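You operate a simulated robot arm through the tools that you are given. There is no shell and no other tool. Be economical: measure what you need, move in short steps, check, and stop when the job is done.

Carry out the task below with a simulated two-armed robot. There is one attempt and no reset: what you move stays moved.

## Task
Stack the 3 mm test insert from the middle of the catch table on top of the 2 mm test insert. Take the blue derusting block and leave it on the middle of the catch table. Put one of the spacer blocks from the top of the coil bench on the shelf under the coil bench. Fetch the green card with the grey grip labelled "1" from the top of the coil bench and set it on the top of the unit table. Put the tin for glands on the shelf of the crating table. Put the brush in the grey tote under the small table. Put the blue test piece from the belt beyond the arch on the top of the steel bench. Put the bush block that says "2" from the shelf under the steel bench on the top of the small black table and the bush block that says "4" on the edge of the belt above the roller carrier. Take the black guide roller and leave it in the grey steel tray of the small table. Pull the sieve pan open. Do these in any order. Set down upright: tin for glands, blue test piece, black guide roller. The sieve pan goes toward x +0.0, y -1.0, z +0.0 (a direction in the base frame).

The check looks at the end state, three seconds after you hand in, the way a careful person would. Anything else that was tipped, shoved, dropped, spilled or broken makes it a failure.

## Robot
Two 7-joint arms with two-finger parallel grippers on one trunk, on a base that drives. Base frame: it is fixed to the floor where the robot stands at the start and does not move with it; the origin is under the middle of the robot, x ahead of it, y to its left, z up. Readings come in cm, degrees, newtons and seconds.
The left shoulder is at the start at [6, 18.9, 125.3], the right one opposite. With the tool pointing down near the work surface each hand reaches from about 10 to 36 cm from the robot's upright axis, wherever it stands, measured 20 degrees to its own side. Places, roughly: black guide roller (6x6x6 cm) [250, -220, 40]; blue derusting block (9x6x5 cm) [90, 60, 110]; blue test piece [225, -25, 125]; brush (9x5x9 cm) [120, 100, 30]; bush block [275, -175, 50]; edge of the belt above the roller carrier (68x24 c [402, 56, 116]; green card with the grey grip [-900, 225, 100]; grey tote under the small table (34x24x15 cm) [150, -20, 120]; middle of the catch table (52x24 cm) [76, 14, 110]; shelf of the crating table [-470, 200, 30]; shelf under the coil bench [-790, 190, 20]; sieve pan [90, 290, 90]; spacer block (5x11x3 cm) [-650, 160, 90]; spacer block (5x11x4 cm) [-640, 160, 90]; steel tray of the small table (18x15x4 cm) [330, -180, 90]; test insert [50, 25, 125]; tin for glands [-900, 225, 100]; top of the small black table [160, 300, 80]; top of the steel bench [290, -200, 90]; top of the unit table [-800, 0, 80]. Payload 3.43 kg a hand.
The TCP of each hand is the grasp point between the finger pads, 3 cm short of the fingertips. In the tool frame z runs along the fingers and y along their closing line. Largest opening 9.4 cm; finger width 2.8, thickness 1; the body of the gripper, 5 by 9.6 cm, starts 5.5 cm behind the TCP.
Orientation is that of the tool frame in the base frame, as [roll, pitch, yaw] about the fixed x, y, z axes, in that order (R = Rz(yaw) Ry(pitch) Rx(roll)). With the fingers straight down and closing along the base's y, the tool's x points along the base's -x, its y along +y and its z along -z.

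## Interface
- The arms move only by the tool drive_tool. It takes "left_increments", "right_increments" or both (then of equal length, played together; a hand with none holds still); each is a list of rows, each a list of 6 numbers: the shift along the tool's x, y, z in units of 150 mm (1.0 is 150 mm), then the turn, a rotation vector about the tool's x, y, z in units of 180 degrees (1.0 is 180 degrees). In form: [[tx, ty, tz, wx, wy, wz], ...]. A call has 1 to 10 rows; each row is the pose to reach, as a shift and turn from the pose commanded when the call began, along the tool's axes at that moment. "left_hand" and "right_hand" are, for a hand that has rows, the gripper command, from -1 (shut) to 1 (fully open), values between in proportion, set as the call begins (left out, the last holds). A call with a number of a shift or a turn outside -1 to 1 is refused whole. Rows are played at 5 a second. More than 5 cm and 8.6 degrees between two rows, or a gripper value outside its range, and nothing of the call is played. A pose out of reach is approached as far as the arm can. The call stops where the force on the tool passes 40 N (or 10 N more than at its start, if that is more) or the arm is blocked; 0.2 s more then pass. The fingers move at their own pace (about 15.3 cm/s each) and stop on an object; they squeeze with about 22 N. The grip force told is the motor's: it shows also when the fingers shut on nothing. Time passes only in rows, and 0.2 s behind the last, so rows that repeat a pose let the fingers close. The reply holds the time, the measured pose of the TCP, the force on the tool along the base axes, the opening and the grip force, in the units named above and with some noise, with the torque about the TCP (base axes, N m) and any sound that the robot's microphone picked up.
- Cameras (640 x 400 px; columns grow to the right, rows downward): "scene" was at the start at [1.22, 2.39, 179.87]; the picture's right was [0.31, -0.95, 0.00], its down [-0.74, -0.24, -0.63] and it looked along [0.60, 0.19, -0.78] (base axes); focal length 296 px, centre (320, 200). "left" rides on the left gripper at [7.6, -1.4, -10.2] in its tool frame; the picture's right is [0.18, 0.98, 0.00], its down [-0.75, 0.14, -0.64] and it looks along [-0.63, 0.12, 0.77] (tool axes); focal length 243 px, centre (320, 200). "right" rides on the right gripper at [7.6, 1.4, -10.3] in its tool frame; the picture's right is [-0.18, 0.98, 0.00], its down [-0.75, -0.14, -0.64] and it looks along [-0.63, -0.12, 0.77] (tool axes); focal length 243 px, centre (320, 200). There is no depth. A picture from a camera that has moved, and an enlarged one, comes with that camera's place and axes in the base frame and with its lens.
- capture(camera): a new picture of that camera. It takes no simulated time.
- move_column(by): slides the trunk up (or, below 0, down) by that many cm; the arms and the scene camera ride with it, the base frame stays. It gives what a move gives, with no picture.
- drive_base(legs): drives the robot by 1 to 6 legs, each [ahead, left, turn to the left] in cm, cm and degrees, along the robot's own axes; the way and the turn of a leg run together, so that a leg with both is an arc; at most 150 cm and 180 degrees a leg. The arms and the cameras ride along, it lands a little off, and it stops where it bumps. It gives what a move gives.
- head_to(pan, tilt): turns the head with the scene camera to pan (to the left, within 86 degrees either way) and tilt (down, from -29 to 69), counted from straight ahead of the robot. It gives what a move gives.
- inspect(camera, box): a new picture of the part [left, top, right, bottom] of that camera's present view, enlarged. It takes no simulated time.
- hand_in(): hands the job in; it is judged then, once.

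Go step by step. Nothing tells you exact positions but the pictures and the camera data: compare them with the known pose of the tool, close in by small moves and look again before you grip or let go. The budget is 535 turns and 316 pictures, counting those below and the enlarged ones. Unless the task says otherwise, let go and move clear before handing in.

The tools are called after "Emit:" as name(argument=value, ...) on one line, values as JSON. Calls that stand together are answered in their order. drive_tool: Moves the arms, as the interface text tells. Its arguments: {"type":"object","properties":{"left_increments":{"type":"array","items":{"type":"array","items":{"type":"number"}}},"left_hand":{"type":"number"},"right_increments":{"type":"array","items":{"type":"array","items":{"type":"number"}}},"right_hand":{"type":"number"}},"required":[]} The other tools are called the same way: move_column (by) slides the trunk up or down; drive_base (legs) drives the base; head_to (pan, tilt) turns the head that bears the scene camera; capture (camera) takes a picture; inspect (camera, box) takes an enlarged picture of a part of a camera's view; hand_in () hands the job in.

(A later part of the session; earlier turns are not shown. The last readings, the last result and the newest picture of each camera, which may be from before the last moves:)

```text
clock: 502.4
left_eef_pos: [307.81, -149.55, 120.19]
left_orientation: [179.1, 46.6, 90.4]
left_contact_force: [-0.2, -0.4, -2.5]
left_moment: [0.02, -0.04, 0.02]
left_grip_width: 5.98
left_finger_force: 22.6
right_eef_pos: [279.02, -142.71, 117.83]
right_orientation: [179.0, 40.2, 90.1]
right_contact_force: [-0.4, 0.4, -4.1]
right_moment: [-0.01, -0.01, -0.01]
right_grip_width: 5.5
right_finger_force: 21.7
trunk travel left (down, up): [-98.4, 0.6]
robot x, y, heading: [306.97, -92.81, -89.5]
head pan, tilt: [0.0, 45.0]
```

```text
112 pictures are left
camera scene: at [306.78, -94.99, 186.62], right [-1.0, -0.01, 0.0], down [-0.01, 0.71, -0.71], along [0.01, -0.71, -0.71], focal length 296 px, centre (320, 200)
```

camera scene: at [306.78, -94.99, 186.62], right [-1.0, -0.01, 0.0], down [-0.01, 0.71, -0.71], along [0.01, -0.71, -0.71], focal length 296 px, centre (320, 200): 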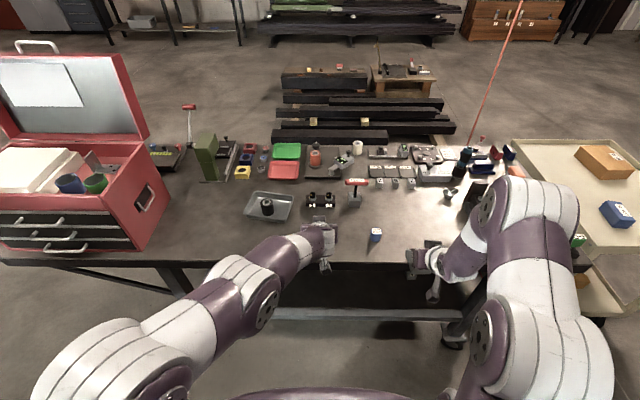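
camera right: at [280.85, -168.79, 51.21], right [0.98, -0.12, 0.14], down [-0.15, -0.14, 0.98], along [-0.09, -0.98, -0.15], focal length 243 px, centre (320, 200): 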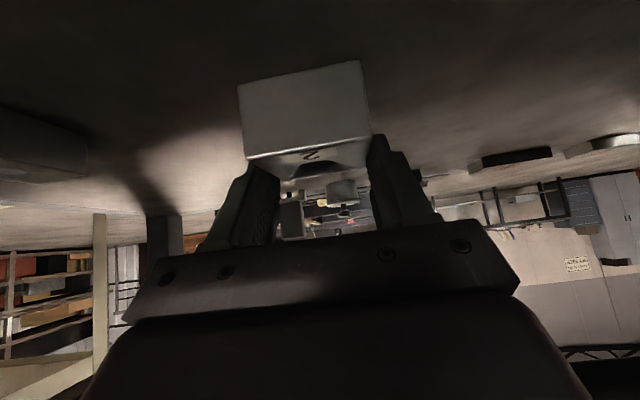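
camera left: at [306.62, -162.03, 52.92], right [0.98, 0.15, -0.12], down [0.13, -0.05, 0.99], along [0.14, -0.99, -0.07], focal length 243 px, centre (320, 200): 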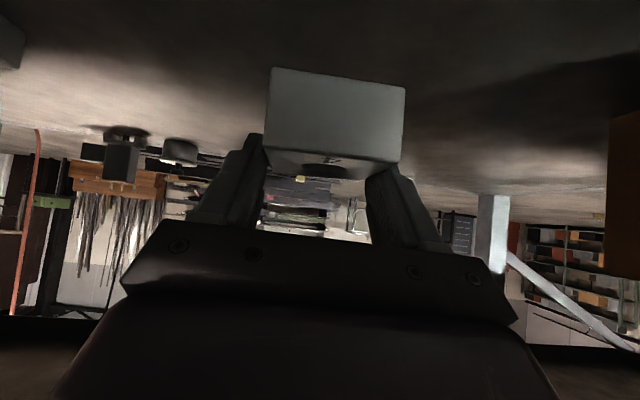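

Everything is intact. I tuck the left hand back and then travel around the far end of the belt (staying facing −y).

Emit:
drive_tool(left_increments=[[0.2, 0, -0.2, 0, 0, 0], [0.4, 0, -0.4, 0, 0, 0], [0.55, 0, -0.6, 0, 0, 0]])

Emit:
drive_base(legs=[[6, 0, 0], [0, 110, 0]])

Emit:
drive_base(legs=[[0, 108, 0]])

Emit:
head_to(pan=-86, tilt=25)

Emit:
capture(camera="scene")

```text
clock: 503.2
left_eef_pos: [307.67, -137.24, 120.44]
left_orientation: [179.0, 46.6, 90.4]
left_contact_force: [-0.3, 0.6, -4.8]
left_moment: [0.0, 0.03, 0.04]
left_grip_width: 5.99
left_finger_force: 21.8
right_eef_pos: [279.13, -142.45, 117.78]
right_orientation: [178.8, 40.3, 90.1]
right_contact_force: [-0.2, 1.0, -3.8]
right_moment: [-0.01, 0.02, 0.0]
right_grip_width: 5.49
right_finger_force: 21.8
trunk travel left (down, up): [-98.4, 0.6]
robot x, y, heading: [306.78, -92.89, -89.2]
head pan, tilt: [0.0, 45.0]
```

```text
clock: 509.3
left_eef_pos: [415.29, -142.18, 120.45]
left_orientation: [179.0, 46.7, 90.2]
left_contact_force: [-0.2, -0.6, -3.2]
left_moment: [0.04, 0.0, -0.02]
left_grip_width: 5.98
left_finger_force: 22.0
right_eef_pos: [386.46, -147.19, 117.79]
right_orientation: [178.9, 40.3, 89.9]
right_contact_force: [-0.6, -1.0, -4.2]
right_moment: [-0.02, -0.02, 0.03]
right_grip_width: 5.49
right_finger_force: 22.3
trunk travel left (down, up): [-98.4, 0.6]
robot x, y, heading: [414.43, -97.74, -89.4]
head pan, tilt: [0.0, 45.0]
```

```text
clock: 514.9
left_eef_pos: [526.37, -140.66, 120.43]
left_orientation: [178.9, 46.5, 90.6]
left_contact_force: [0.5, -0.3, -3.8]
left_moment: [0.02, -0.01, 0.02]
left_grip_width: 6.0
left_finger_force: 22.2
right_eef_pos: [497.85, -145.93, 117.87]
right_orientation: [179.0, 40.2, 90.2]
right_contact_force: [0.0, 0.4, -4.4]
right_moment: [0.02, 0.0, -0.02]
right_grip_width: 5.49
right_finger_force: 22.0
trunk travel left (down, up): [-98.4, 0.6]
robot x, y, heading: [525.5, -96.21, -88.8]
head pan, tilt: [0.0, 45.0]
```

```text
clock: 516.5
left_eef_pos: [526.37, -140.58, 120.47]
left_orientation: [179.0, 46.5, 90.7]
left_contact_force: [0.0, 0.1, -4.3]
left_moment: [0.01, 0.02, 0.06]
left_grip_width: 5.95
left_finger_force: 21.9
right_eef_pos: [497.88, -145.86, 117.76]
right_orientation: [178.9, 40.3, 90.2]
right_contact_force: [0.0, -0.2, -3.8]
right_moment: [0.02, -0.04, -0.03]
right_grip_width: 5.49
right_finger_force: 22.2
trunk travel left (down, up): [-98.4, 0.6]
robot x, y, heading: [525.42, -96.11, -89.0]
head pan, tilt: [-85.9, 25.0]
```

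```text
111 pictures are left
camera scene: at [516.04, -90.89, 189.68], right [-0.09, 1.0, 0.0], down [0.42, 0.04, -0.91], along [-0.9, -0.08, -0.42], focal length 296 px, centre (320, 200)
```

scene: 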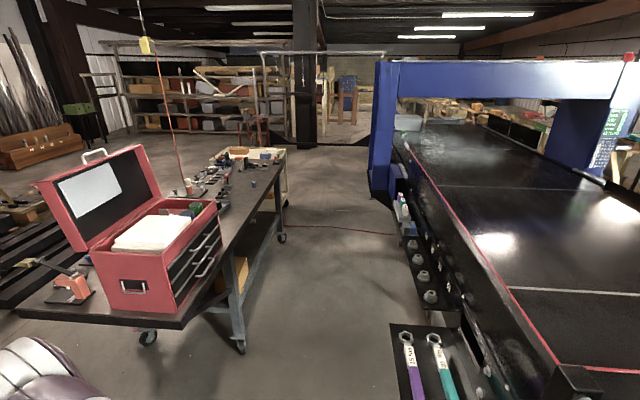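

The belt's end is near x≈475. I drive backward past it and look at the left side.

Emit:
drive_base(legs=[[-140, 0, 0]])

Emit:
capture(camera="scene")

```text
clock: 523.3
left_eef_pos: [525.07, -1.45, 120.24]
left_orientation: [179.7, 46.2, 92.2]
left_contact_force: [0.4, -1.0, -4.3]
left_moment: [-0.02, 0.0, -0.01]
left_grip_width: 5.96
left_finger_force: 21.4
right_eef_pos: [497.2, -7.36, 117.73]
right_orientation: [179.5, 39.9, 92.3]
right_contact_force: [-0.2, 0.8, -3.6]
right_moment: [0.01, -0.02, 0.0]
right_grip_width: 5.49
right_finger_force: 22.5
trunk travel left (down, up): [-98.4, 0.6]
robot x, y, heading: [522.44, 43.3, -88.1]
head pan, tilt: [-85.9, 25.0]
stopped in leg 1: the robot was blocked; the commanded pose is now the measured one
```

```text
110 pictures are left
camera scene: at [514.44, 47.78, 189.79], right [-0.11, 0.99, 0.0], down [0.41, 0.05, -0.91], along [-0.9, -0.09, -0.42], focal length 296 px, centre (320, 200)
```

scene: 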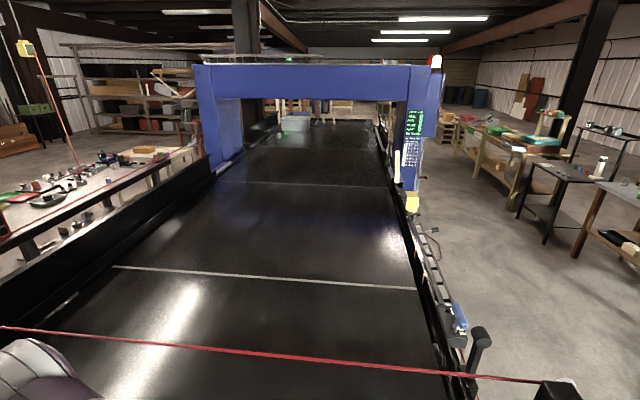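

Something blocked the way behind at y≈45. I move forward a little and turn left to look there.

Emit:
drive_base(legs=[[12, 10, 0], [0, 0, 60]])

Emit:
head_to(pan=86, tilt=35)

Emit:
capture(camera="scene")

```text
clock: 527.4
left_eef_pos: [572.1, 10.78, 120.31]
left_orientation: [179.0, 46.6, 151.6]
left_contact_force: [0.8, -0.1, -4.4]
left_moment: [-0.01, -0.01, -0.01]
left_grip_width: 5.99
left_finger_force: 22.4
right_eef_pos: [563.1, -16.66, 117.82]
right_orientation: [178.9, 40.0, 151.4]
right_contact_force: [-0.4, -0.1, -3.9]
right_moment: [-0.02, 0.0, 0.0]
right_grip_width: 5.48
right_finger_force: 21.6
trunk travel left (down, up): [-98.4, 0.6]
robot x, y, heading: [532.77, 31.3, -27.9]
head pan, tilt: [-85.9, 25.0]
```

```text
clock: 530.0
left_eef_pos: [572.06, 10.62, 120.39]
left_orientation: [179.0, 46.5, 151.7]
left_contact_force: [0.2, 0.8, -3.5]
left_moment: [0.01, 0.0, 0.03]
left_grip_width: 6.0
left_finger_force: 21.7
right_eef_pos: [563.08, -16.68, 117.7]
right_orientation: [178.9, 40.0, 151.5]
right_contact_force: [-0.2, 0.8, -3.1]
right_moment: [0.02, 0.02, 0.0]
right_grip_width: 5.49
right_finger_force: 21.9
trunk travel left (down, up): [-98.4, 0.6]
robot x, y, heading: [532.52, 31.33, -27.9]
head pan, tilt: [85.9, 35.0]
```

```text
109 pictures are left
camera scene: at [532.04, 41.55, 188.11], right [0.85, -0.53, 0.0], down [-0.3, -0.49, -0.82], along [0.43, 0.69, -0.57], focal length 296 px, centre (320, 200)
```

scene: 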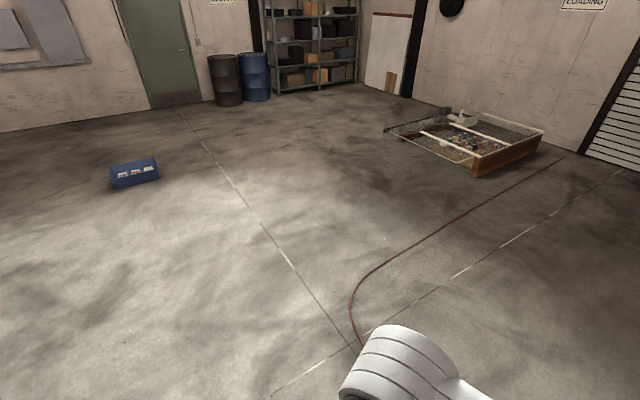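

No obstacle is visible there; probably my elbow touched the belt end. I go round with more distance.

Emit:
drive_base(legs=[[-36, 93, 0], [0, 0, -62]])

Emit:
head_to(pan=-50, tilt=35)

Emit:
capture(camera="scene")

```text
clock: 537.8
left_eef_pos: [544.15, 85.17, 120.38]
left_orientation: [179.0, 46.5, 89.7]
left_contact_force: [0.7, 0.9, -3.4]
left_moment: [0.02, -0.01, -0.06]
left_grip_width: 5.99
left_finger_force: 21.6
right_eef_pos: [515.84, 80.28, 117.66]
right_orientation: [178.9, 40.0, 89.6]
right_contact_force: [0.4, -0.1, -2.5]
right_moment: [0.01, 0.01, 0.02]
right_grip_width: 5.49
right_finger_force: 21.9
trunk travel left (down, up): [-98.4, 0.6]
robot x, y, heading: [543.82, 129.7, -89.9]
head pan, tilt: [85.9, 35.0]
```

```text
clock: 540.0
left_eef_pos: [544.21, 85.11, 120.31]
left_orientation: [179.0, 46.5, 89.8]
left_contact_force: [-0.4, -0.7, -4.1]
left_moment: [0.03, 0.0, 0.01]
left_grip_width: 5.99
left_finger_force: 21.4
right_eef_pos: [515.92, 80.39, 117.74]
right_orientation: [178.8, 40.0, 89.5]
right_contact_force: [-0.2, -0.3, -2.9]
right_moment: [-0.01, -0.01, 0.03]
right_grip_width: 5.5
right_finger_force: 22.0
trunk travel left (down, up): [-98.4, 0.6]
robot x, y, heading: [543.9, 129.55, -90.0]
head pan, tilt: [-50.0, 35.0]
```

```text
108 pictures are left
camera scene: at [537.0, 129.92, 188.1], right [-0.64, 0.77, 0.0], down [0.44, 0.37, -0.82], along [-0.63, -0.53, -0.57], focal length 296 px, centre (320, 200)
```

scene: 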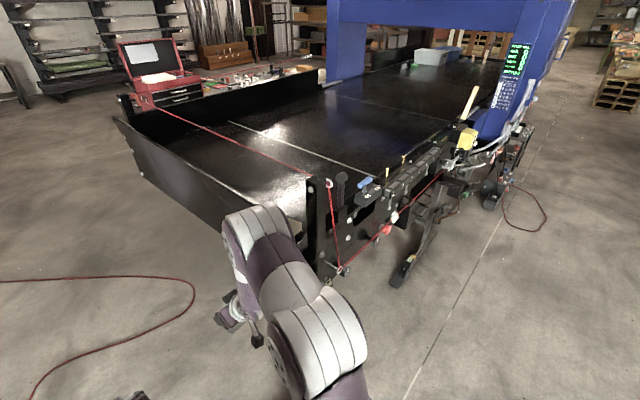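

I see the belt's left edge with the roller carrier. I zoom in to see the drop zone around (402, 56).

Emit:
inspect(camera="scene", box=[290, 80, 510, 260])

```text
2.22 times, centred on (400, 170) of scene
camera zoom: at [537.0, 129.92, 188.1], right [-0.64, 0.77, 0.0], down [0.44, 0.37, -0.82], along [-0.63, -0.53, -0.57], focal length 658 px, centre (142, 267)
```

zoom: 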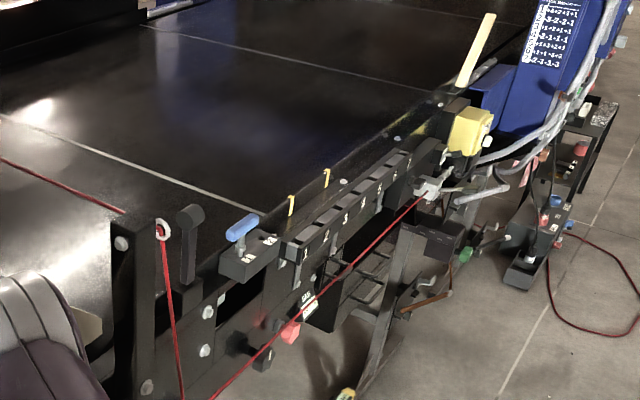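

The drop zone is the belt strip just inside the left edge (edge y≈74). I raise and retract the right hand so it clears the carrier, then approach at x≈403.

Emit:
drive_tool(right_increments=[[-0.15, 0, -0.2, 0, 0, 0], [-0.3, 0, -0.4, 0, 0, 0], [-0.45, 0, -0.6, 0, 0, 0], [-0.6, 0, -0.8, 0, 0, 0], [-0.5, 0, -0.95, 0, 0, 0]], left_increments=[[-0.1, 0, -0.1, 0, 0, 0], [-0.2, 0, -0.2, 0, 0, 0], [-0.3, 0, -0.3, 0, 0, 0], [-0.4, 0, -0.4, 0, 0, 0], [-0.5, 0, -0.5, 0, 0, 0]])

Emit:
drive_base(legs=[[0, -140, 0]])

Emit:
head_to(pan=0, tilt=45)

Emit:
capture(camera="scene")

```text
clock: 541.2
left_eef_pos: [543.95, 85.7, 131.05]
left_orientation: [179.0, 46.6, 89.7]
left_contact_force: [-0.3, 0.9, -3.4]
left_moment: [0.01, -0.03, -0.02]
left_grip_width: 5.98
left_finger_force: 21.9
right_eef_pos: [515.44, 83.91, 133.84]
right_orientation: [178.8, 40.1, 89.6]
right_contact_force: [0.9, 0.3, -4.5]
right_moment: [0.01, 0.01, 0.02]
right_grip_width: 5.47
right_finger_force: 22.3
trunk travel left (down, up): [-98.4, 0.6]
robot x, y, heading: [543.95, 129.84, -90.1]
head pan, tilt: [-50.0, 35.0]
```

```text
clock: 543.7
left_eef_pos: [516.43, 85.38, 130.79]
left_orientation: [178.9, 46.3, 89.8]
left_contact_force: [0.0, -0.3, -4.1]
left_moment: [0.0, -0.01, -0.01]
left_grip_width: 6.01
left_finger_force: 21.7
right_eef_pos: [488.49, 83.58, 133.46]
right_orientation: [178.4, 40.1, 90.6]
right_contact_force: [13.9, -5.9, -6.3]
right_moment: [0.2, 0.35, 0.19]
right_grip_width: 5.49
right_finger_force: 21.7
trunk travel left (down, up): [-98.4, 0.6]
robot x, y, heading: [515.94, 129.87, -90.1]
head pan, tilt: [-50.0, 35.0]
stopped in leg 1: the force on the tool passed its limit (the readings are from after the stop); the commanded pose is now the measured one
```

```text
clock: 544.9
left_eef_pos: [516.44, 85.34, 131.0]
left_orientation: [179.1, 46.4, 89.7]
left_contact_force: [-0.1, -0.5, -4.3]
left_moment: [0.0, -0.02, -0.01]
left_grip_width: 6.0
left_finger_force: 22.4
right_eef_pos: [488.5, 83.77, 133.49]
right_orientation: [178.7, 40.0, 90.5]
right_contact_force: [10.1, -2.3, -5.8]
right_moment: [0.03, 0.28, 0.01]
right_grip_width: 5.48
right_finger_force: 21.6
trunk travel left (down, up): [-98.4, 0.6]
robot x, y, heading: [516.24, 129.79, -90.1]
head pan, tilt: [0.0, 45.0]
```

```text
106 pictures are left
camera scene: at [516.41, 127.34, 186.62], right [-1.0, 0.0, 0.0], down [0.0, 0.71, -0.71], along [0.0, -0.71, -0.71], focal length 296 px, centre (320, 200)
```

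scene: 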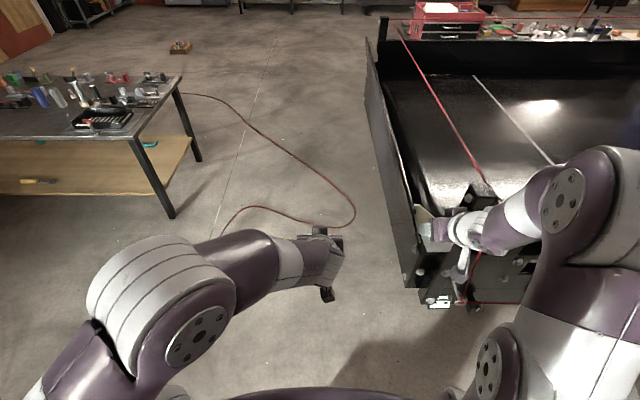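

The right hand bumped the belt's end panel lightly. I step away, move further out, then strafe along the belt.

Emit:
drive_base(legs=[[0, 10, 0], [-42, 0, 0], [0, -125, 0]])

Emit:
capture(camera="scene")

```text
clock: 554.1
left_eef_pos: [402.1, 128.15, 130.99]
left_orientation: [179.0, 46.5, 89.3]
left_contact_force: [0.3, 0.2, -3.5]
left_moment: [0.03, -0.02, 0.0]
left_grip_width: 5.99
left_finger_force: 22.6
right_eef_pos: [374.14, 126.67, 133.55]
right_orientation: [178.6, 40.2, 90.0]
right_contact_force: [0.0, -0.4, -3.7]
right_moment: [0.02, 0.03, 0.01]
right_grip_width: 5.49
right_finger_force: 21.6
trunk travel left (down, up): [-98.4, 0.6]
robot x, y, heading: [401.73, 172.63, -90.3]
head pan, tilt: [0.0, 45.0]
```

```text
105 pictures are left
camera scene: at [402.12, 170.15, 186.62], right [-1.0, 0.01, 0.0], down [0.0, 0.71, -0.71], along [0.0, -0.71, -0.71], focal length 296 px, centre (320, 200)
```

scene: 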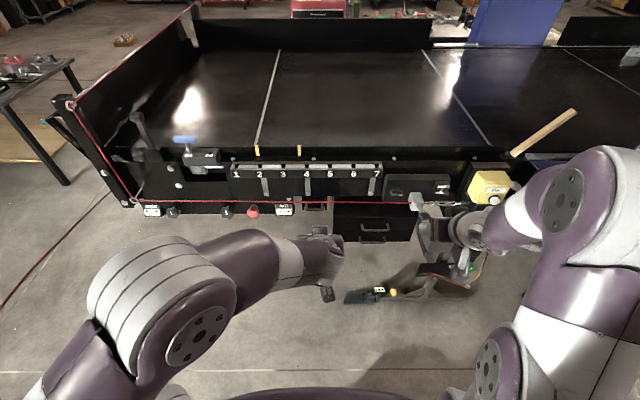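

The zone lies behind the carrier slots 1–7 (x≈376–438). I raise the right hand a bit more and advance.

Emit:
drive_tool(right_increments=[[-0.15, 0, -0.2, 0, 0, 0], [-0.3, 0, -0.4, 0, 0, 0]])

Emit:
drive_base(legs=[[40, 0, 0]])

Emit:
capture(camera="scene")

Emit:
capture(camera="left")

```text
clock: 554.7
left_eef_pos: [402.11, 128.33, 131.01]
left_orientation: [178.9, 46.5, 89.4]
left_contact_force: [0.4, 0.8, -3.6]
left_moment: [0.0, 0.0, -0.01]
left_grip_width: 5.99
left_finger_force: 22.4
right_eef_pos: [374.17, 127.31, 141.34]
right_orientation: [178.6, 40.2, 90.0]
right_contact_force: [0.2, 0.8, -3.7]
right_moment: [0.0, -0.02, -0.01]
right_grip_width: 5.48
right_finger_force: 22.1
trunk travel left (down, up): [-98.4, 0.6]
robot x, y, heading: [401.92, 172.6, -90.5]
head pan, tilt: [0.0, 45.0]
```

```text
clock: 557.2
left_eef_pos: [401.77, 88.67, 130.94]
left_orientation: [178.9, 46.6, 89.3]
left_contact_force: [-0.5, 0.5, -4.4]
left_moment: [0.03, 0.04, 0.02]
left_grip_width: 5.96
left_finger_force: 21.9
right_eef_pos: [373.64, 87.52, 141.27]
right_orientation: [178.5, 40.3, 89.9]
right_contact_force: [0.1, 1.0, -4.0]
right_moment: [-0.03, 0.02, 0.04]
right_grip_width: 5.47
right_finger_force: 22.0
trunk travel left (down, up): [-98.4, 0.6]
robot x, y, heading: [402.07, 132.89, -90.3]
head pan, tilt: [0.0, 45.0]
```

```text
104 pictures are left
camera scene: at [401.78, 130.73, 186.62], right [-1.0, 0.01, 0.0], down [0.0, 0.71, -0.71], along [0.0, -0.71, -0.71], focal length 296 px, centre (320, 200)
```

scene: 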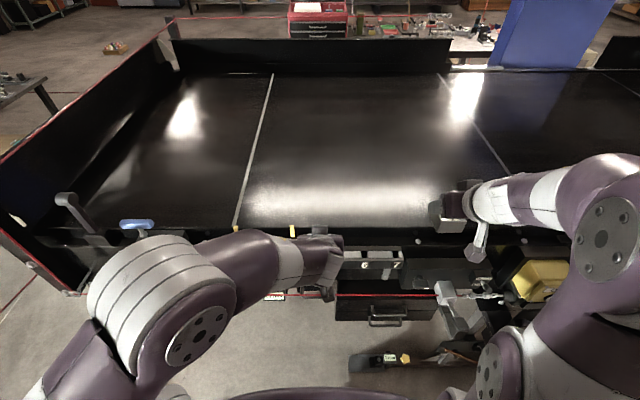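

```text
103 pictures are left
camera left: at [400.32, 101.31, 132.56], right [0.98, 0.13, -0.12], down [0.13, -0.05, 0.99], along [0.12, -0.99, -0.07], focal length 243 px, centre (320, 200)
```

left: 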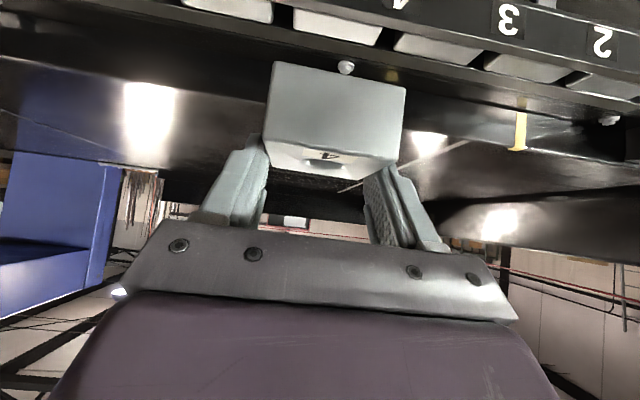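

The belt edge is at y≈72. I advance 7 cm more and extend the left arm over the belt.

Emit:
drive_base(legs=[[7, 0, 0]])

Emit:
drive_tool(left_increments=[[-0.2, 0, 0.2, 0, 0, 0], [-0.4, 0, 0.4, 0, 0, 0], [-0.6, 0, 0.6, 0, 0, 0], [-0.8, 0.05, 0.8, 0, 0, 0], [-0.98, 0.1, 0.98, 0, 0, 0]])

Emit:
capture(camera="scene")

Emit:
capture(camera="left")

```text
clock: 558.2
left_eef_pos: [401.64, 82.47, 131.35]
left_orientation: [178.9, 46.9, 89.1]
left_contact_force: [0.4, 0.5, -3.2]
left_moment: [-0.01, 0.02, 0.01]
left_grip_width: 5.99
left_finger_force: 22.0
right_eef_pos: [373.66, 81.45, 141.63]
right_orientation: [178.6, 40.6, 89.9]
right_contact_force: [-0.1, 1.5, -3.8]
right_moment: [-0.01, -0.01, 0.01]
right_grip_width: 5.52
right_finger_force: 21.9
trunk travel left (down, up): [-98.4, 0.6]
robot x, y, heading: [401.51, 125.82, -90.4]
head pan, tilt: [0.0, 45.0]
```

```text
clock: 559.4
left_eef_pos: [403.14, 60.45, 131.22]
left_orientation: [179.0, 46.4, 89.3]
left_contact_force: [-0.1, 0.0, -3.4]
left_moment: [0.04, 0.01, 0.0]
left_grip_width: 5.97
left_finger_force: 21.9
right_eef_pos: [373.76, 80.39, 141.06]
right_orientation: [178.5, 40.2, 89.9]
right_contact_force: [-0.6, 0.8, -4.0]
right_moment: [0.0, 0.01, -0.02]
right_grip_width: 5.5
right_finger_force: 21.9
trunk travel left (down, up): [-98.4, 0.6]
robot x, y, heading: [401.72, 125.64, -90.2]
head pan, tilt: [0.0, 45.0]
```

```text
102 pictures are left
camera scene: at [401.75, 123.42, 186.62], right [-1.0, 0.01, 0.0], down [0.0, 0.71, -0.71], along [0.0, -0.71, -0.71], focal length 296 px, centre (320, 200)
```

scene: 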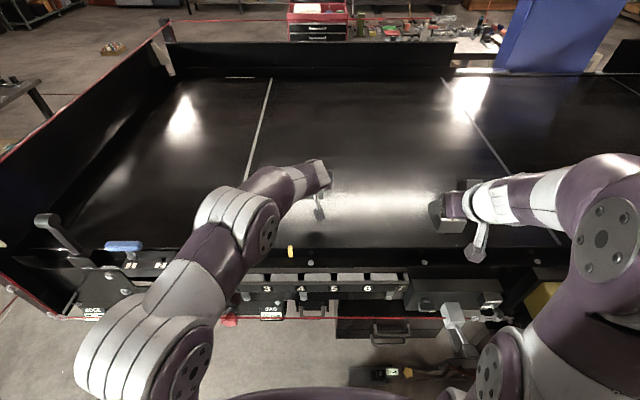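

```text
101 pictures are left
camera left: at [401.79, 73.2, 132.88], right [0.98, 0.13, -0.12], down [0.13, -0.06, 0.99], along [0.12, -0.99, -0.07], focal length 243 px, centre (320, 200)
```

left: 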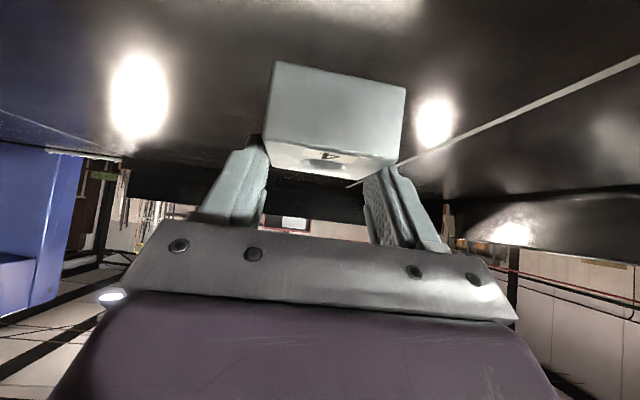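

Block 4 hangs above (403, 59). I lower it.

Emit:
drive_tool(left_increments=[[0.15, 0, 0.14, 0, 0, 0], [0.3, 0, 0.285, 0, 0, 0], [0.42, 0, 0.4, 0, 0, 0], [0.48, 0, 0.457, 0, 0, 0], [0.52, 0, 0.495, 0, 0, 0], [0.55, 0, 0.524, 0, 0, 0], [0.58, 0, 0.552, 0, 0, 0]])

Emit:
capture(camera="left")

```text
clock: 560.7
left_eef_pos: [403.23, 60.56, 121.71]
left_orientation: [179.5, 47.5, 89.6]
left_contact_force: [2.3, 8.1, 7.1]
left_moment: [0.68, 0.23, -0.27]
left_grip_width: 5.97
left_finger_force: 22.8
right_eef_pos: [373.71, 80.84, 141.2]
right_orientation: [178.5, 40.2, 89.8]
right_contact_force: [0.8, -0.4, -4.1]
right_moment: [0.0, -0.02, 0.01]
right_grip_width: 5.48
right_finger_force: 22.2
trunk travel left (down, up): [-98.4, 0.6]
robot x, y, heading: [401.75, 125.94, -90.6]
head pan, tilt: [0.0, 45.0]
stopped in row 6 (left hand): the force on the tool passed its limit (the readings are from after the stop); the commanded pose is now the measured one
```

```text
100 pictures are left
camera left: at [401.75, 73.21, 123.08], right [0.98, 0.13, -0.13], down [0.13, -0.04, 0.99], along [0.12, -0.99, -0.05], focal length 243 px, centre (320, 200)
```

left: 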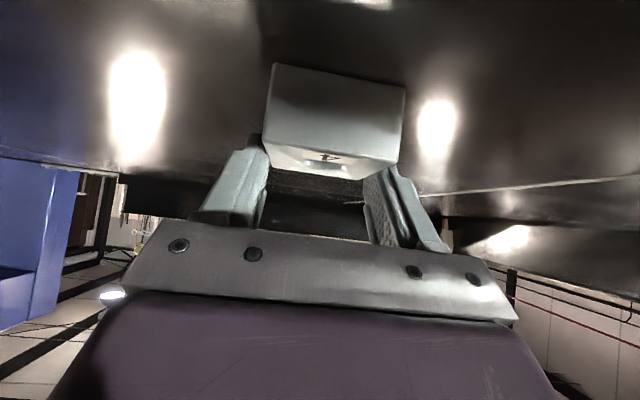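

Contact on the near edge: the block is tilted slightly nose-up in the grip. I lift a little, pitch nose-down ~9°, and lower again.

Emit:
drive_tool(left_increments=[[-0.03, 0, -0.03, 0, 0.02, 0], [-0.03, 0, -0.03, 0, 0.05, 0], [-0.03, 0, -0.03, 0, 0.05, 0]])

Emit:
drive_tool(left_increments=[[0.02, 0, 0.025, 0, 0, 0], [0.035, 0, 0.04, 0, 0, 0], [0.05, 0, 0.06, 0, 0, 0], [0.065, 0, 0.08, 0, 0, 0], [0.08, 0, 0.1, 0, 0, 0]])

```text
clock: 561.5
left_eef_pos: [403.02, 60.33, 122.26]
left_orientation: [179.5, 38.3, 89.7]
left_contact_force: [-0.2, 0.1, -3.2]
left_moment: [0.0, 0.01, -0.04]
left_grip_width: 6.02
left_finger_force: 21.9
right_eef_pos: [373.62, 80.51, 141.25]
right_orientation: [178.5, 40.1, 89.9]
right_contact_force: [0.0, 0.3, -3.4]
right_moment: [-0.01, 0.0, 0.01]
right_grip_width: 5.48
right_finger_force: 22.1
trunk travel left (down, up): [-98.4, 0.6]
robot x, y, heading: [401.89, 126.02, -90.4]
head pan, tilt: [0.0, 45.0]
```

```text
clock: 562.6
left_eef_pos: [403.01, 60.4, 121.53]
left_orientation: [179.8, 39.4, 90.0]
left_contact_force: [2.4, 18.5, 18.9]
left_moment: [0.46, 0.17, -0.22]
left_grip_width: 5.99
left_finger_force: 21.9
right_eef_pos: [373.73, 81.0, 141.42]
right_orientation: [178.5, 40.3, 89.9]
right_contact_force: [-0.1, -0.4, -4.6]
right_moment: [0.05, 0.01, 0.03]
right_grip_width: 5.51
right_finger_force: 22.4
trunk travel left (down, up): [-98.4, 0.6]
robot x, y, heading: [401.82, 125.92, -90.4]
head pan, tilt: [0.0, 45.0]
stopped in row 5 (left hand): the force on the tool passed its limit (the readings are from after the stop); the commanded pose is now the measured one
```

Now it is about level. I open and withdraw.

Emit:
drive_tool(left_increments=[[0, 0, 0, 0, 0, 0], [0, 0, 0, 0, 0, 0], [0, 0, 0, 0, 0, 0]], left_hand=0.7)

Emit:
drive_tool(left_increments=[[0, 0, -0.15, 0, 0, 0], [-0.1, 0, -0.35, 0, 0, 0], [-0.25, 0, -0.6, 0, 0, 0]])

Emit:
capture(camera="left")

Emit:
inspect(camera="scene", box=[260, 160, 400, 280])

```text
clock: 563.4
left_eef_pos: [403.16, 59.97, 121.24]
left_orientation: [179.8, 39.0, 89.8]
left_contact_force: [0.5, 0.0, -0.7]
left_moment: [-0.02, -0.01, 0.02]
left_grip_width: 7.98
left_finger_force: 0.0
right_eef_pos: [373.65, 80.73, 141.18]
right_orientation: [178.4, 40.1, 89.9]
right_contact_force: [-0.7, 0.8, -3.9]
right_moment: [-0.03, -0.01, 0.03]
right_grip_width: 5.49
right_finger_force: 22.3
trunk travel left (down, up): [-98.4, 0.6]
robot x, y, heading: [401.65, 125.61, -90.4]
head pan, tilt: [0.0, 45.0]
```

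```text
clock: 564.2
left_eef_pos: [403.05, 62.96, 130.46]
left_orientation: [179.8, 39.0, 89.9]
left_contact_force: [-0.2, -0.5, 0.2]
left_moment: [0.0, 0.0, 0.02]
left_grip_width: 8.0
left_finger_force: 0.0
right_eef_pos: [373.57, 80.48, 141.29]
right_orientation: [178.5, 40.1, 89.9]
right_contact_force: [-0.2, -0.2, -5.1]
right_moment: [0.04, 0.02, 0.01]
right_grip_width: 5.48
right_finger_force: 22.1
trunk travel left (down, up): [-98.4, 0.6]
robot x, y, heading: [401.52, 125.69, -90.6]
head pan, tilt: [0.0, 45.0]
```

```text
99 pictures are left
camera left: at [401.71, 75.27, 133.74], right [0.98, 0.14, -0.11], down [0.14, -0.18, 0.97], along [0.12, -0.97, -0.2], focal length 243 px, centre (320, 200)
```

left: 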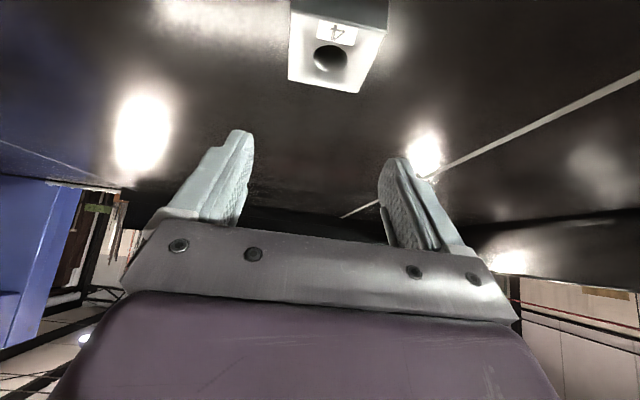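

```text
3.33 times, centred on (330, 220) of scene
camera zoom: at [401.73, 123.62, 186.61], right [-1.0, 0.01, 0.0], down [0.0, 0.71, -0.71], along [0.0, -0.71, -0.71], focal length 986 px, centre (287, 133)
```

zoom: 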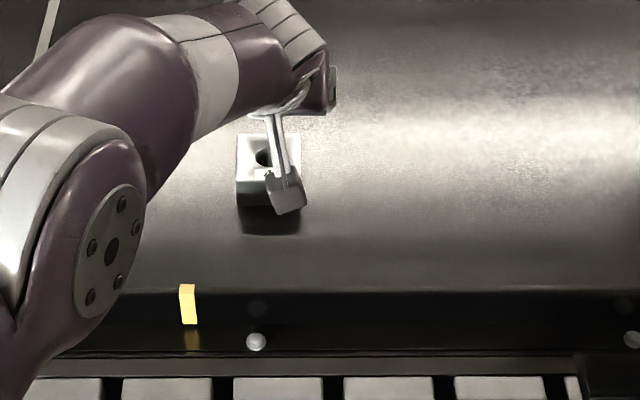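

Block 4 lies flat on the belt edge. I lift the left hand away, back up and drive to the small black table with block 2.

Emit:
drive_tool(left_increments=[[-0.2, 0, -0.2, 0, 0, 0], [-0.3, 0, -0.45, 0, 0, 0], [-0.2, 0, -0.7, 0, 0, 0], [0, 0, -0.9, 0, 0, 0]])

Emit:
drive_base(legs=[[-62, 0, 0], [0, -120, 0], [0, -118, 0], [0, 0, 180]])

Emit:
head_to(pan=-10, tilt=35)

Emit:
capture(camera="scene")

```text
clock: 565.2
left_eef_pos: [403.08, 71.58, 141.32]
left_orientation: [179.9, 39.1, 89.8]
left_contact_force: [0.4, -0.7, 0.0]
left_moment: [-0.02, 0.0, 0.02]
left_grip_width: 7.98
left_finger_force: 0.1
right_eef_pos: [373.69, 80.84, 141.15]
right_orientation: [178.6, 40.2, 89.9]
right_contact_force: [-0.4, 1.4, -3.3]
right_moment: [0.0, -0.01, 0.02]
right_grip_width: 5.5
right_finger_force: 22.3
trunk travel left (down, up): [-98.4, 0.6]
robot x, y, heading: [402.16, 125.6, -90.6]
head pan, tilt: [0.0, 45.0]
```

```text
clock: 587.5
left_eef_pos: [158.18, 246.01, 141.21]
left_orientation: [179.7, 38.9, -86.2]
left_contact_force: [-0.1, 0.7, -0.4]
left_moment: [-0.02, -0.01, 0.01]
left_grip_width: 7.98
left_finger_force: 0.0
right_eef_pos: [188.05, 238.84, 141.24]
right_orientation: [178.5, 40.1, -86.1]
right_contact_force: [-0.7, -0.5, -3.7]
right_moment: [0.0, -0.01, -0.03]
right_grip_width: 5.51
right_finger_force: 22.4
trunk travel left (down, up): [-98.4, 0.6]
robot x, y, heading: [163.48, 191.55, 93.6]
head pan, tilt: [0.0, 45.0]
```

```text
clock: 588.2
left_eef_pos: [158.21, 246.02, 141.18]
left_orientation: [179.7, 39.0, -86.2]
left_contact_force: [0.0, 0.3, 0.0]
left_moment: [-0.01, -0.01, 0.03]
left_grip_width: 8.0
left_finger_force: 0.1
right_eef_pos: [188.08, 238.77, 141.28]
right_orientation: [178.5, 40.1, -86.2]
right_contact_force: [0.0, -0.1, -4.1]
right_moment: [-0.02, 0.0, 0.0]
right_grip_width: 5.48
right_finger_force: 22.3
trunk travel left (down, up): [-98.4, 0.6]
robot x, y, heading: [163.11, 191.38, 93.7]
head pan, tilt: [-10.0, 35.0]
```

```text
97 pictures are left
camera scene: at [164.52, 194.57, 188.1], right [0.99, -0.11, 0.0], down [-0.06, -0.57, -0.82], along [0.09, 0.81, -0.57], focal length 296 px, centre (320, 200)
```

scene: 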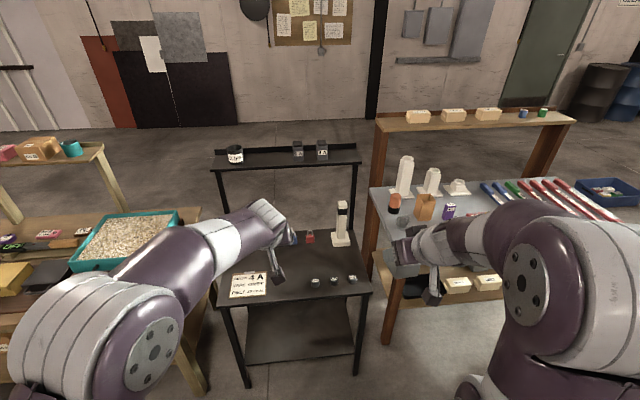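

The black table top is at z≈77 with a free spot near (161, 300). I align so the right hand comes over it.

Emit:
drive_base(legs=[[0, 0, -3.7], [0, 27, 0], [38, 0, 0]])

Emit:
head_to(pan=-20, tilt=50)

Emit:
capture(camera="scene")

Emit:
capture(camera="right")

```text
clock: 592.6
left_eef_pos: [134.78, 284.42, 141.27]
left_orientation: [179.7, 39.2, -89.8]
left_contact_force: [0.1, 0.3, -0.3]
left_moment: [0.01, -0.01, 0.0]
left_grip_width: 8.0
left_finger_force: 0.1
right_eef_pos: [164.07, 275.25, 141.22]
right_orientation: [178.5, 40.3, -89.9]
right_contact_force: [0.0, -0.2, -3.9]
right_moment: [0.0, 0.02, 0.0]
right_grip_width: 5.48
right_finger_force: 22.3
trunk travel left (down, up): [-98.4, 0.6]
robot x, y, heading: [135.78, 230.28, 89.8]
head pan, tilt: [-10.0, 35.0]
```

```text
clock: 593.4
left_eef_pos: [134.69, 284.67, 141.2]
left_orientation: [179.8, 39.1, -89.9]
left_contact_force: [-0.5, -0.6, -0.9]
left_moment: [-0.06, -0.02, 0.01]
left_grip_width: 7.96
left_finger_force: 0.1
right_eef_pos: [164.09, 275.46, 141.24]
right_orientation: [178.6, 40.2, -89.9]
right_contact_force: [0.6, 0.3, -4.5]
right_moment: [-0.01, 0.01, -0.01]
right_grip_width: 5.47
right_finger_force: 21.8
trunk travel left (down, up): [-98.4, 0.6]
robot x, y, heading: [135.86, 229.89, 90.0]
head pan, tilt: [-20.0, 50.0]
```

```text
96 pictures are left
camera scene: at [138.72, 231.56, 185.93], right [0.94, -0.34, 0.0], down [-0.26, -0.72, -0.64], along [0.22, 0.6, -0.77], focal length 296 px, centre (320, 200)
```

scene: 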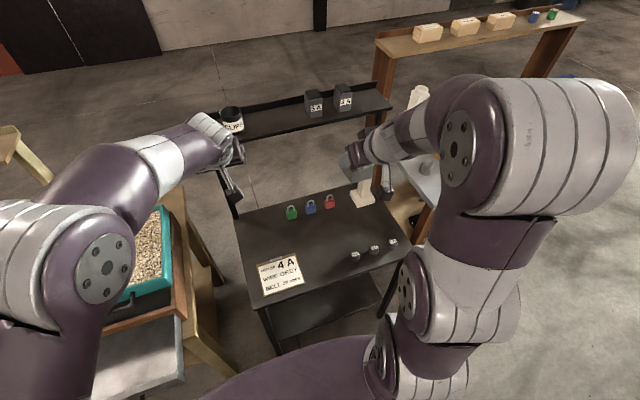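

```text
95 pictures are left
camera right: at [162.84, 263.09, 144.21], right [-0.98, 0.12, 0.14], down [0.16, 0.17, 0.97], along [0.1, 0.98, -0.18], focal length 243 px, centre (320, 200)
```

right: 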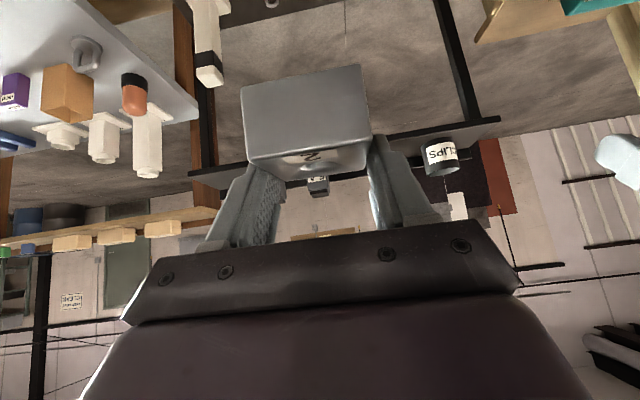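

The free spot is at about (160.5, 296). I retract the left hand, move 12 cm closer and lower the right arm toward it.

Emit:
drive_tool(left_increments=[[0.2, 0, -0.17, 0, 0, 0], [0.4, 0, -0.34, 0, 0, 0], [0.62, 0, -0.5, 0, 0, 0]])

Emit:
drive_base(legs=[[12, 0, 0]])

Emit:
drive_tool(right_increments=[[0.16, 0.06, 0.19, 0, 0, 0], [0.32, 0.12, 0.38, 0, 0, 0], [0.48, 0.18, 0.57, 0, 0, 0], [0.64, 0.24, 0.76, 0, 0, 0]])

Emit:
capture(camera="right")

Emit:
capture(camera="scene")

```text
clock: 594.2
left_eef_pos: [134.76, 272.79, 141.11]
left_orientation: [179.7, 39.0, -90.0]
left_contact_force: [0.1, -0.7, 0.1]
left_moment: [0.02, -0.01, -0.01]
left_grip_width: 7.98
left_finger_force: 0.0
right_eef_pos: [163.99, 275.49, 141.3]
right_orientation: [178.4, 40.1, -89.9]
right_contact_force: [0.4, -1.2, -4.3]
right_moment: [0.02, -0.01, 0.0]
right_grip_width: 5.47
right_finger_force: 22.0
trunk travel left (down, up): [-98.4, 0.6]
robot x, y, heading: [136.17, 230.05, 90.0]
head pan, tilt: [-20.0, 50.0]
```

```text
clock: 595.4
left_eef_pos: [134.8, 284.65, 141.18]
left_orientation: [179.8, 39.3, -90.1]
left_contact_force: [-0.2, -0.1, 0.1]
left_moment: [0.01, 0.0, -0.02]
left_grip_width: 8.0
left_finger_force: 0.1
right_eef_pos: [164.08, 287.0, 141.34]
right_orientation: [178.5, 40.3, -90.0]
right_contact_force: [0.2, -0.7, -4.2]
right_moment: [0.04, 0.04, -0.02]
right_grip_width: 5.51
right_finger_force: 22.3
trunk travel left (down, up): [-98.4, 0.6]
robot x, y, heading: [136.27, 242.52, 89.6]
head pan, tilt: [-20.0, 50.0]
```

```text
clock: 596.4
left_eef_pos: [134.78, 285.11, 141.06]
left_orientation: [179.6, 38.9, -90.0]
left_contact_force: [0.4, -0.5, 0.7]
left_moment: [-0.04, -0.02, -0.02]
left_grip_width: 7.98
left_finger_force: 0.1
right_eef_pos: [160.29, 287.57, 126.47]
right_orientation: [178.6, 40.0, -89.9]
right_contact_force: [-0.6, -0.2, -4.0]
right_moment: [0.01, -0.02, -0.05]
right_grip_width: 5.5
right_finger_force: 21.4
trunk travel left (down, up): [-98.4, 0.6]
robot x, y, heading: [135.87, 242.19, 89.6]
head pan, tilt: [-20.0, 50.0]
```

```text
94 pictures are left
camera right: at [159.18, 275.1, 129.42], right [-0.98, 0.12, 0.14], down [0.16, 0.17, 0.97], along [0.1, 0.98, -0.18], focal length 243 px, centre (320, 200)
```

right: 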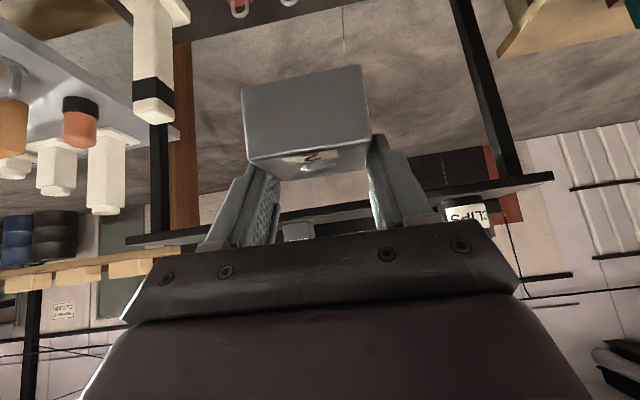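

```text
93 pictures are left
camera scene: at [138.82, 243.71, 185.93], right [0.94, -0.35, 0.0], down [-0.27, -0.72, -0.64], along [0.22, 0.6, -0.77], focal length 296 px, centre (320, 200)
```

scene: 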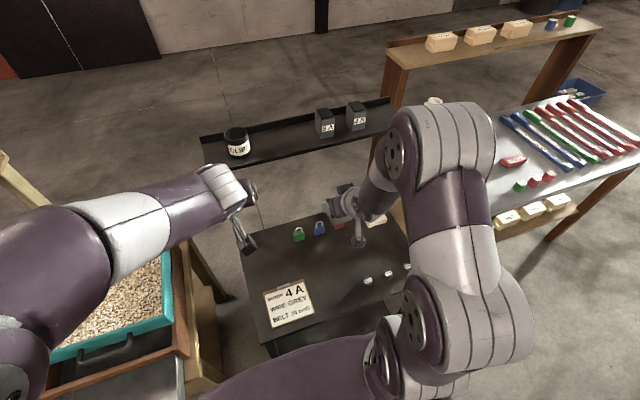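

On course. I continue down in stages.

Emit:
drive_tool(right_increments=[[0.13, 0, 0.21, 0, 0, 0], [0.27, 0, 0.43, 0, 0, 0], [0.4, 0, 0.64, 0, 0, 0], [0.54, 0, 0.85, 0, 0, 0]])

Emit:
drive_tool(right_increments=[[0.13, 0, 0.21, 0, 0, 0], [0.27, 0, 0.43, 0, 0, 0], [0.4, 0, 0.64, 0, 0, 0], [0.54, 0, 0.85, 0, 0, 0]])

Emit:
capture(camera="right")

Emit:
capture(camera="scene")

```text
clock: 597.4
left_eef_pos: [134.87, 285.07, 141.0]
left_orientation: [179.7, 38.9, -90.0]
left_contact_force: [-0.1, 0.0, 0.2]
left_moment: [0.0, -0.02, -0.04]
left_grip_width: 8.01
left_finger_force: 0.2
right_eef_pos: [159.99, 289.52, 111.43]
right_orientation: [178.6, 40.1, -89.9]
right_contact_force: [0.9, 0.4, -3.2]
right_moment: [-0.01, 0.0, 0.01]
right_grip_width: 5.52
right_finger_force: 22.6
trunk travel left (down, up): [-98.4, 0.6]
robot x, y, heading: [136.23, 242.23, 89.6]
head pan, tilt: [-20.0, 50.0]
```

```text
clock: 598.4
left_eef_pos: [134.82, 284.9, 141.06]
left_orientation: [179.7, 39.0, -90.1]
left_contact_force: [0.0, 0.5, -0.4]
left_moment: [0.03, 0.0, 0.02]
left_grip_width: 7.98
left_finger_force: 0.1
right_eef_pos: [159.75, 291.31, 96.4]
right_orientation: [178.6, 40.1, -90.2]
right_contact_force: [0.3, 0.2, -3.4]
right_moment: [0.02, 0.04, 0.0]
right_grip_width: 5.49
right_finger_force: 22.7
trunk travel left (down, up): [-98.4, 0.6]
robot x, y, heading: [135.98, 242.19, 89.7]
head pan, tilt: [-20.0, 50.0]
```

```text
92 pictures are left
camera right: at [158.44, 278.92, 99.4], right [-0.98, 0.13, 0.14], down [0.16, 0.16, 0.97], along [0.1, 0.98, -0.18], focal length 243 px, centre (320, 200)
```

right: 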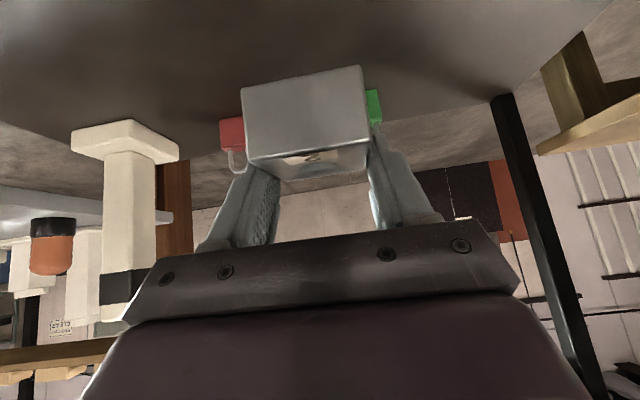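

```text
91 pictures are left
camera scene: at [138.82, 243.62, 185.93], right [0.94, -0.35, 0.0], down [-0.27, -0.72, -0.64], along [0.22, 0.6, -0.77], focal length 296 px, centre (320, 200)
```

scene: 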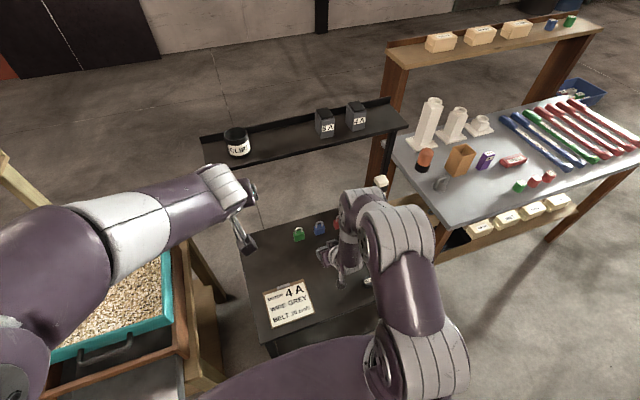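

The spot below is clear; the locks are ~12 cm further. I lower to near contact.

Emit:
drive_tool(right_increments=[[0.08, 0, 0.2, 0, 0, 0], [0.17, 0, 0.4, 0, 0, 0], [0.26, 0, 0.58, 0, 0, 0], [0.32, 0, 0.69, 0, 0, 0]])

Emit:
drive_tool(right_increments=[[0.03, 0, 0.035, 0, 0, 0], [0.06, 0, 0.07, 0, 0, 0], [0.09, 0, 0.1, 0, 0, 0], [0.12, 0, 0.14, 0, 0, 0], [0.15, 0, 0.175, 0, 0, 0], [0.18, 0, 0.21, 0, 0, 0]])

Emit:
capture(camera="right")

```text
clock: 599.4
left_eef_pos: [134.85, 284.91, 141.21]
left_orientation: [179.9, 39.0, -90.2]
left_contact_force: [1.1, -0.7, 0.1]
left_moment: [0.0, 0.02, -0.01]
left_grip_width: 8.0
left_finger_force: 0.1
right_eef_pos: [159.24, 294.31, 85.53]
right_orientation: [178.4, 40.1, -89.9]
right_contact_force: [-0.1, 0.5, -3.9]
right_moment: [-0.02, 0.02, 0.01]
right_grip_width: 5.49
right_finger_force: 22.2
trunk travel left (down, up): [-98.4, 0.6]
robot x, y, heading: [135.92, 242.22, 89.6]
head pan, tilt: [-20.0, 50.0]
```

```text
clock: 600.1
left_eef_pos: [134.62, 284.55, 141.26]
left_orientation: [179.8, 39.0, -90.1]
left_contact_force: [0.5, -0.2, 0.1]
left_moment: [0.03, -0.01, 0.01]
left_grip_width: 7.99
left_finger_force: 0.0
right_eef_pos: [159.29, 294.58, 84.72]
right_orientation: [178.7, 41.2, -90.0]
right_contact_force: [-0.9, -5.8, 22.3]
right_moment: [-0.68, -0.68, -0.15]
right_grip_width: 5.51
right_finger_force: 21.9
trunk travel left (down, up): [-98.4, 0.6]
robot x, y, heading: [136.64, 242.42, 89.6]
head pan, tilt: [-20.0, 50.0]
stopped in row 3 (right hand): the force on the tool passed its limit (the readings are from after the stop); the commanded pose is now the measured one
```

```text
90 pictures are left
camera right: at [158.08, 282.26, 87.44], right [-0.98, 0.12, 0.14], down [0.16, 0.15, 0.98], along [0.1, 0.98, -0.16], focal length 243 px, centre (320, 200)
```

right: 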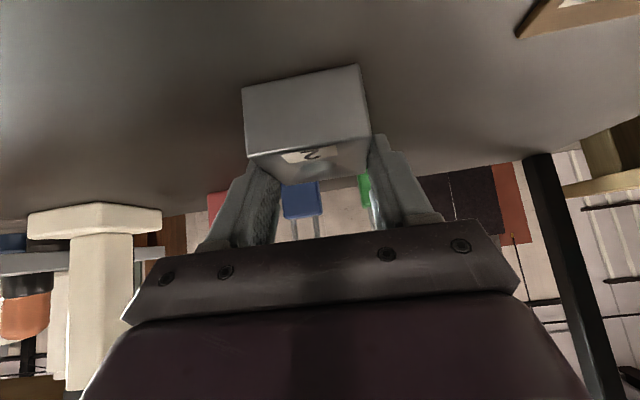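

Contact on the near edge again. I lift a touch, pitch nose-down ~8°, then set it down.

Emit:
drive_tool(right_increments=[[-0.03, 0, -0.035, 0, 0.02, 0], [-0.03, 0, -0.035, 0, 0.045, 0], [-0.03, 0, -0.035, 0, 0.045, 0]])

Emit:
drive_tool(right_increments=[[0.015, 0, 0.025, 0, 0, 0], [0.025, 0, 0.045, 0, 0, 0], [0.035, 0, 0.06, 0, 0, 0], [0.045, 0, 0.08, 0, 0, 0]])

```text
clock: 600.9
left_eef_pos: [134.75, 284.7, 141.2]
left_orientation: [179.8, 39.1, -90.1]
left_contact_force: [0.0, 0.3, 0.0]
left_moment: [-0.02, -0.04, -0.02]
left_grip_width: 8.01
left_finger_force: 0.1
right_eef_pos: [159.36, 294.66, 85.1]
right_orientation: [178.7, 32.6, -89.9]
right_contact_force: [-0.9, 0.4, 10.2]
right_moment: [0.43, -0.36, 0.05]
right_grip_width: 5.5
right_finger_force: 21.9
trunk travel left (down, up): [-98.4, 0.6]
robot x, y, heading: [136.14, 241.97, 89.8]
head pan, tilt: [-20.0, 50.0]
```

```text
clock: 601.7
left_eef_pos: [134.61, 284.34, 141.24]
left_orientation: [179.8, 39.2, -90.2]
left_contact_force: [-0.1, -0.1, -0.1]
left_moment: [0.0, -0.01, 0.03]
left_grip_width: 7.98
left_finger_force: 0.0
right_eef_pos: [159.42, 294.85, 84.63]
right_orientation: [178.9, 33.3, -89.8]
right_contact_force: [-2.9, -14.6, 38.6]
right_moment: [-0.97, -1.03, -0.39]
right_grip_width: 5.5
right_finger_force: 21.5
trunk travel left (down, up): [-98.4, 0.6]
robot x, y, heading: [136.25, 242.11, 89.5]
head pan, tilt: [-20.0, 50.0]
stopped in row 3 (right hand): the force on the tool passed its limit (the readings are from after the stop); the commanded pose is now the measured one
```

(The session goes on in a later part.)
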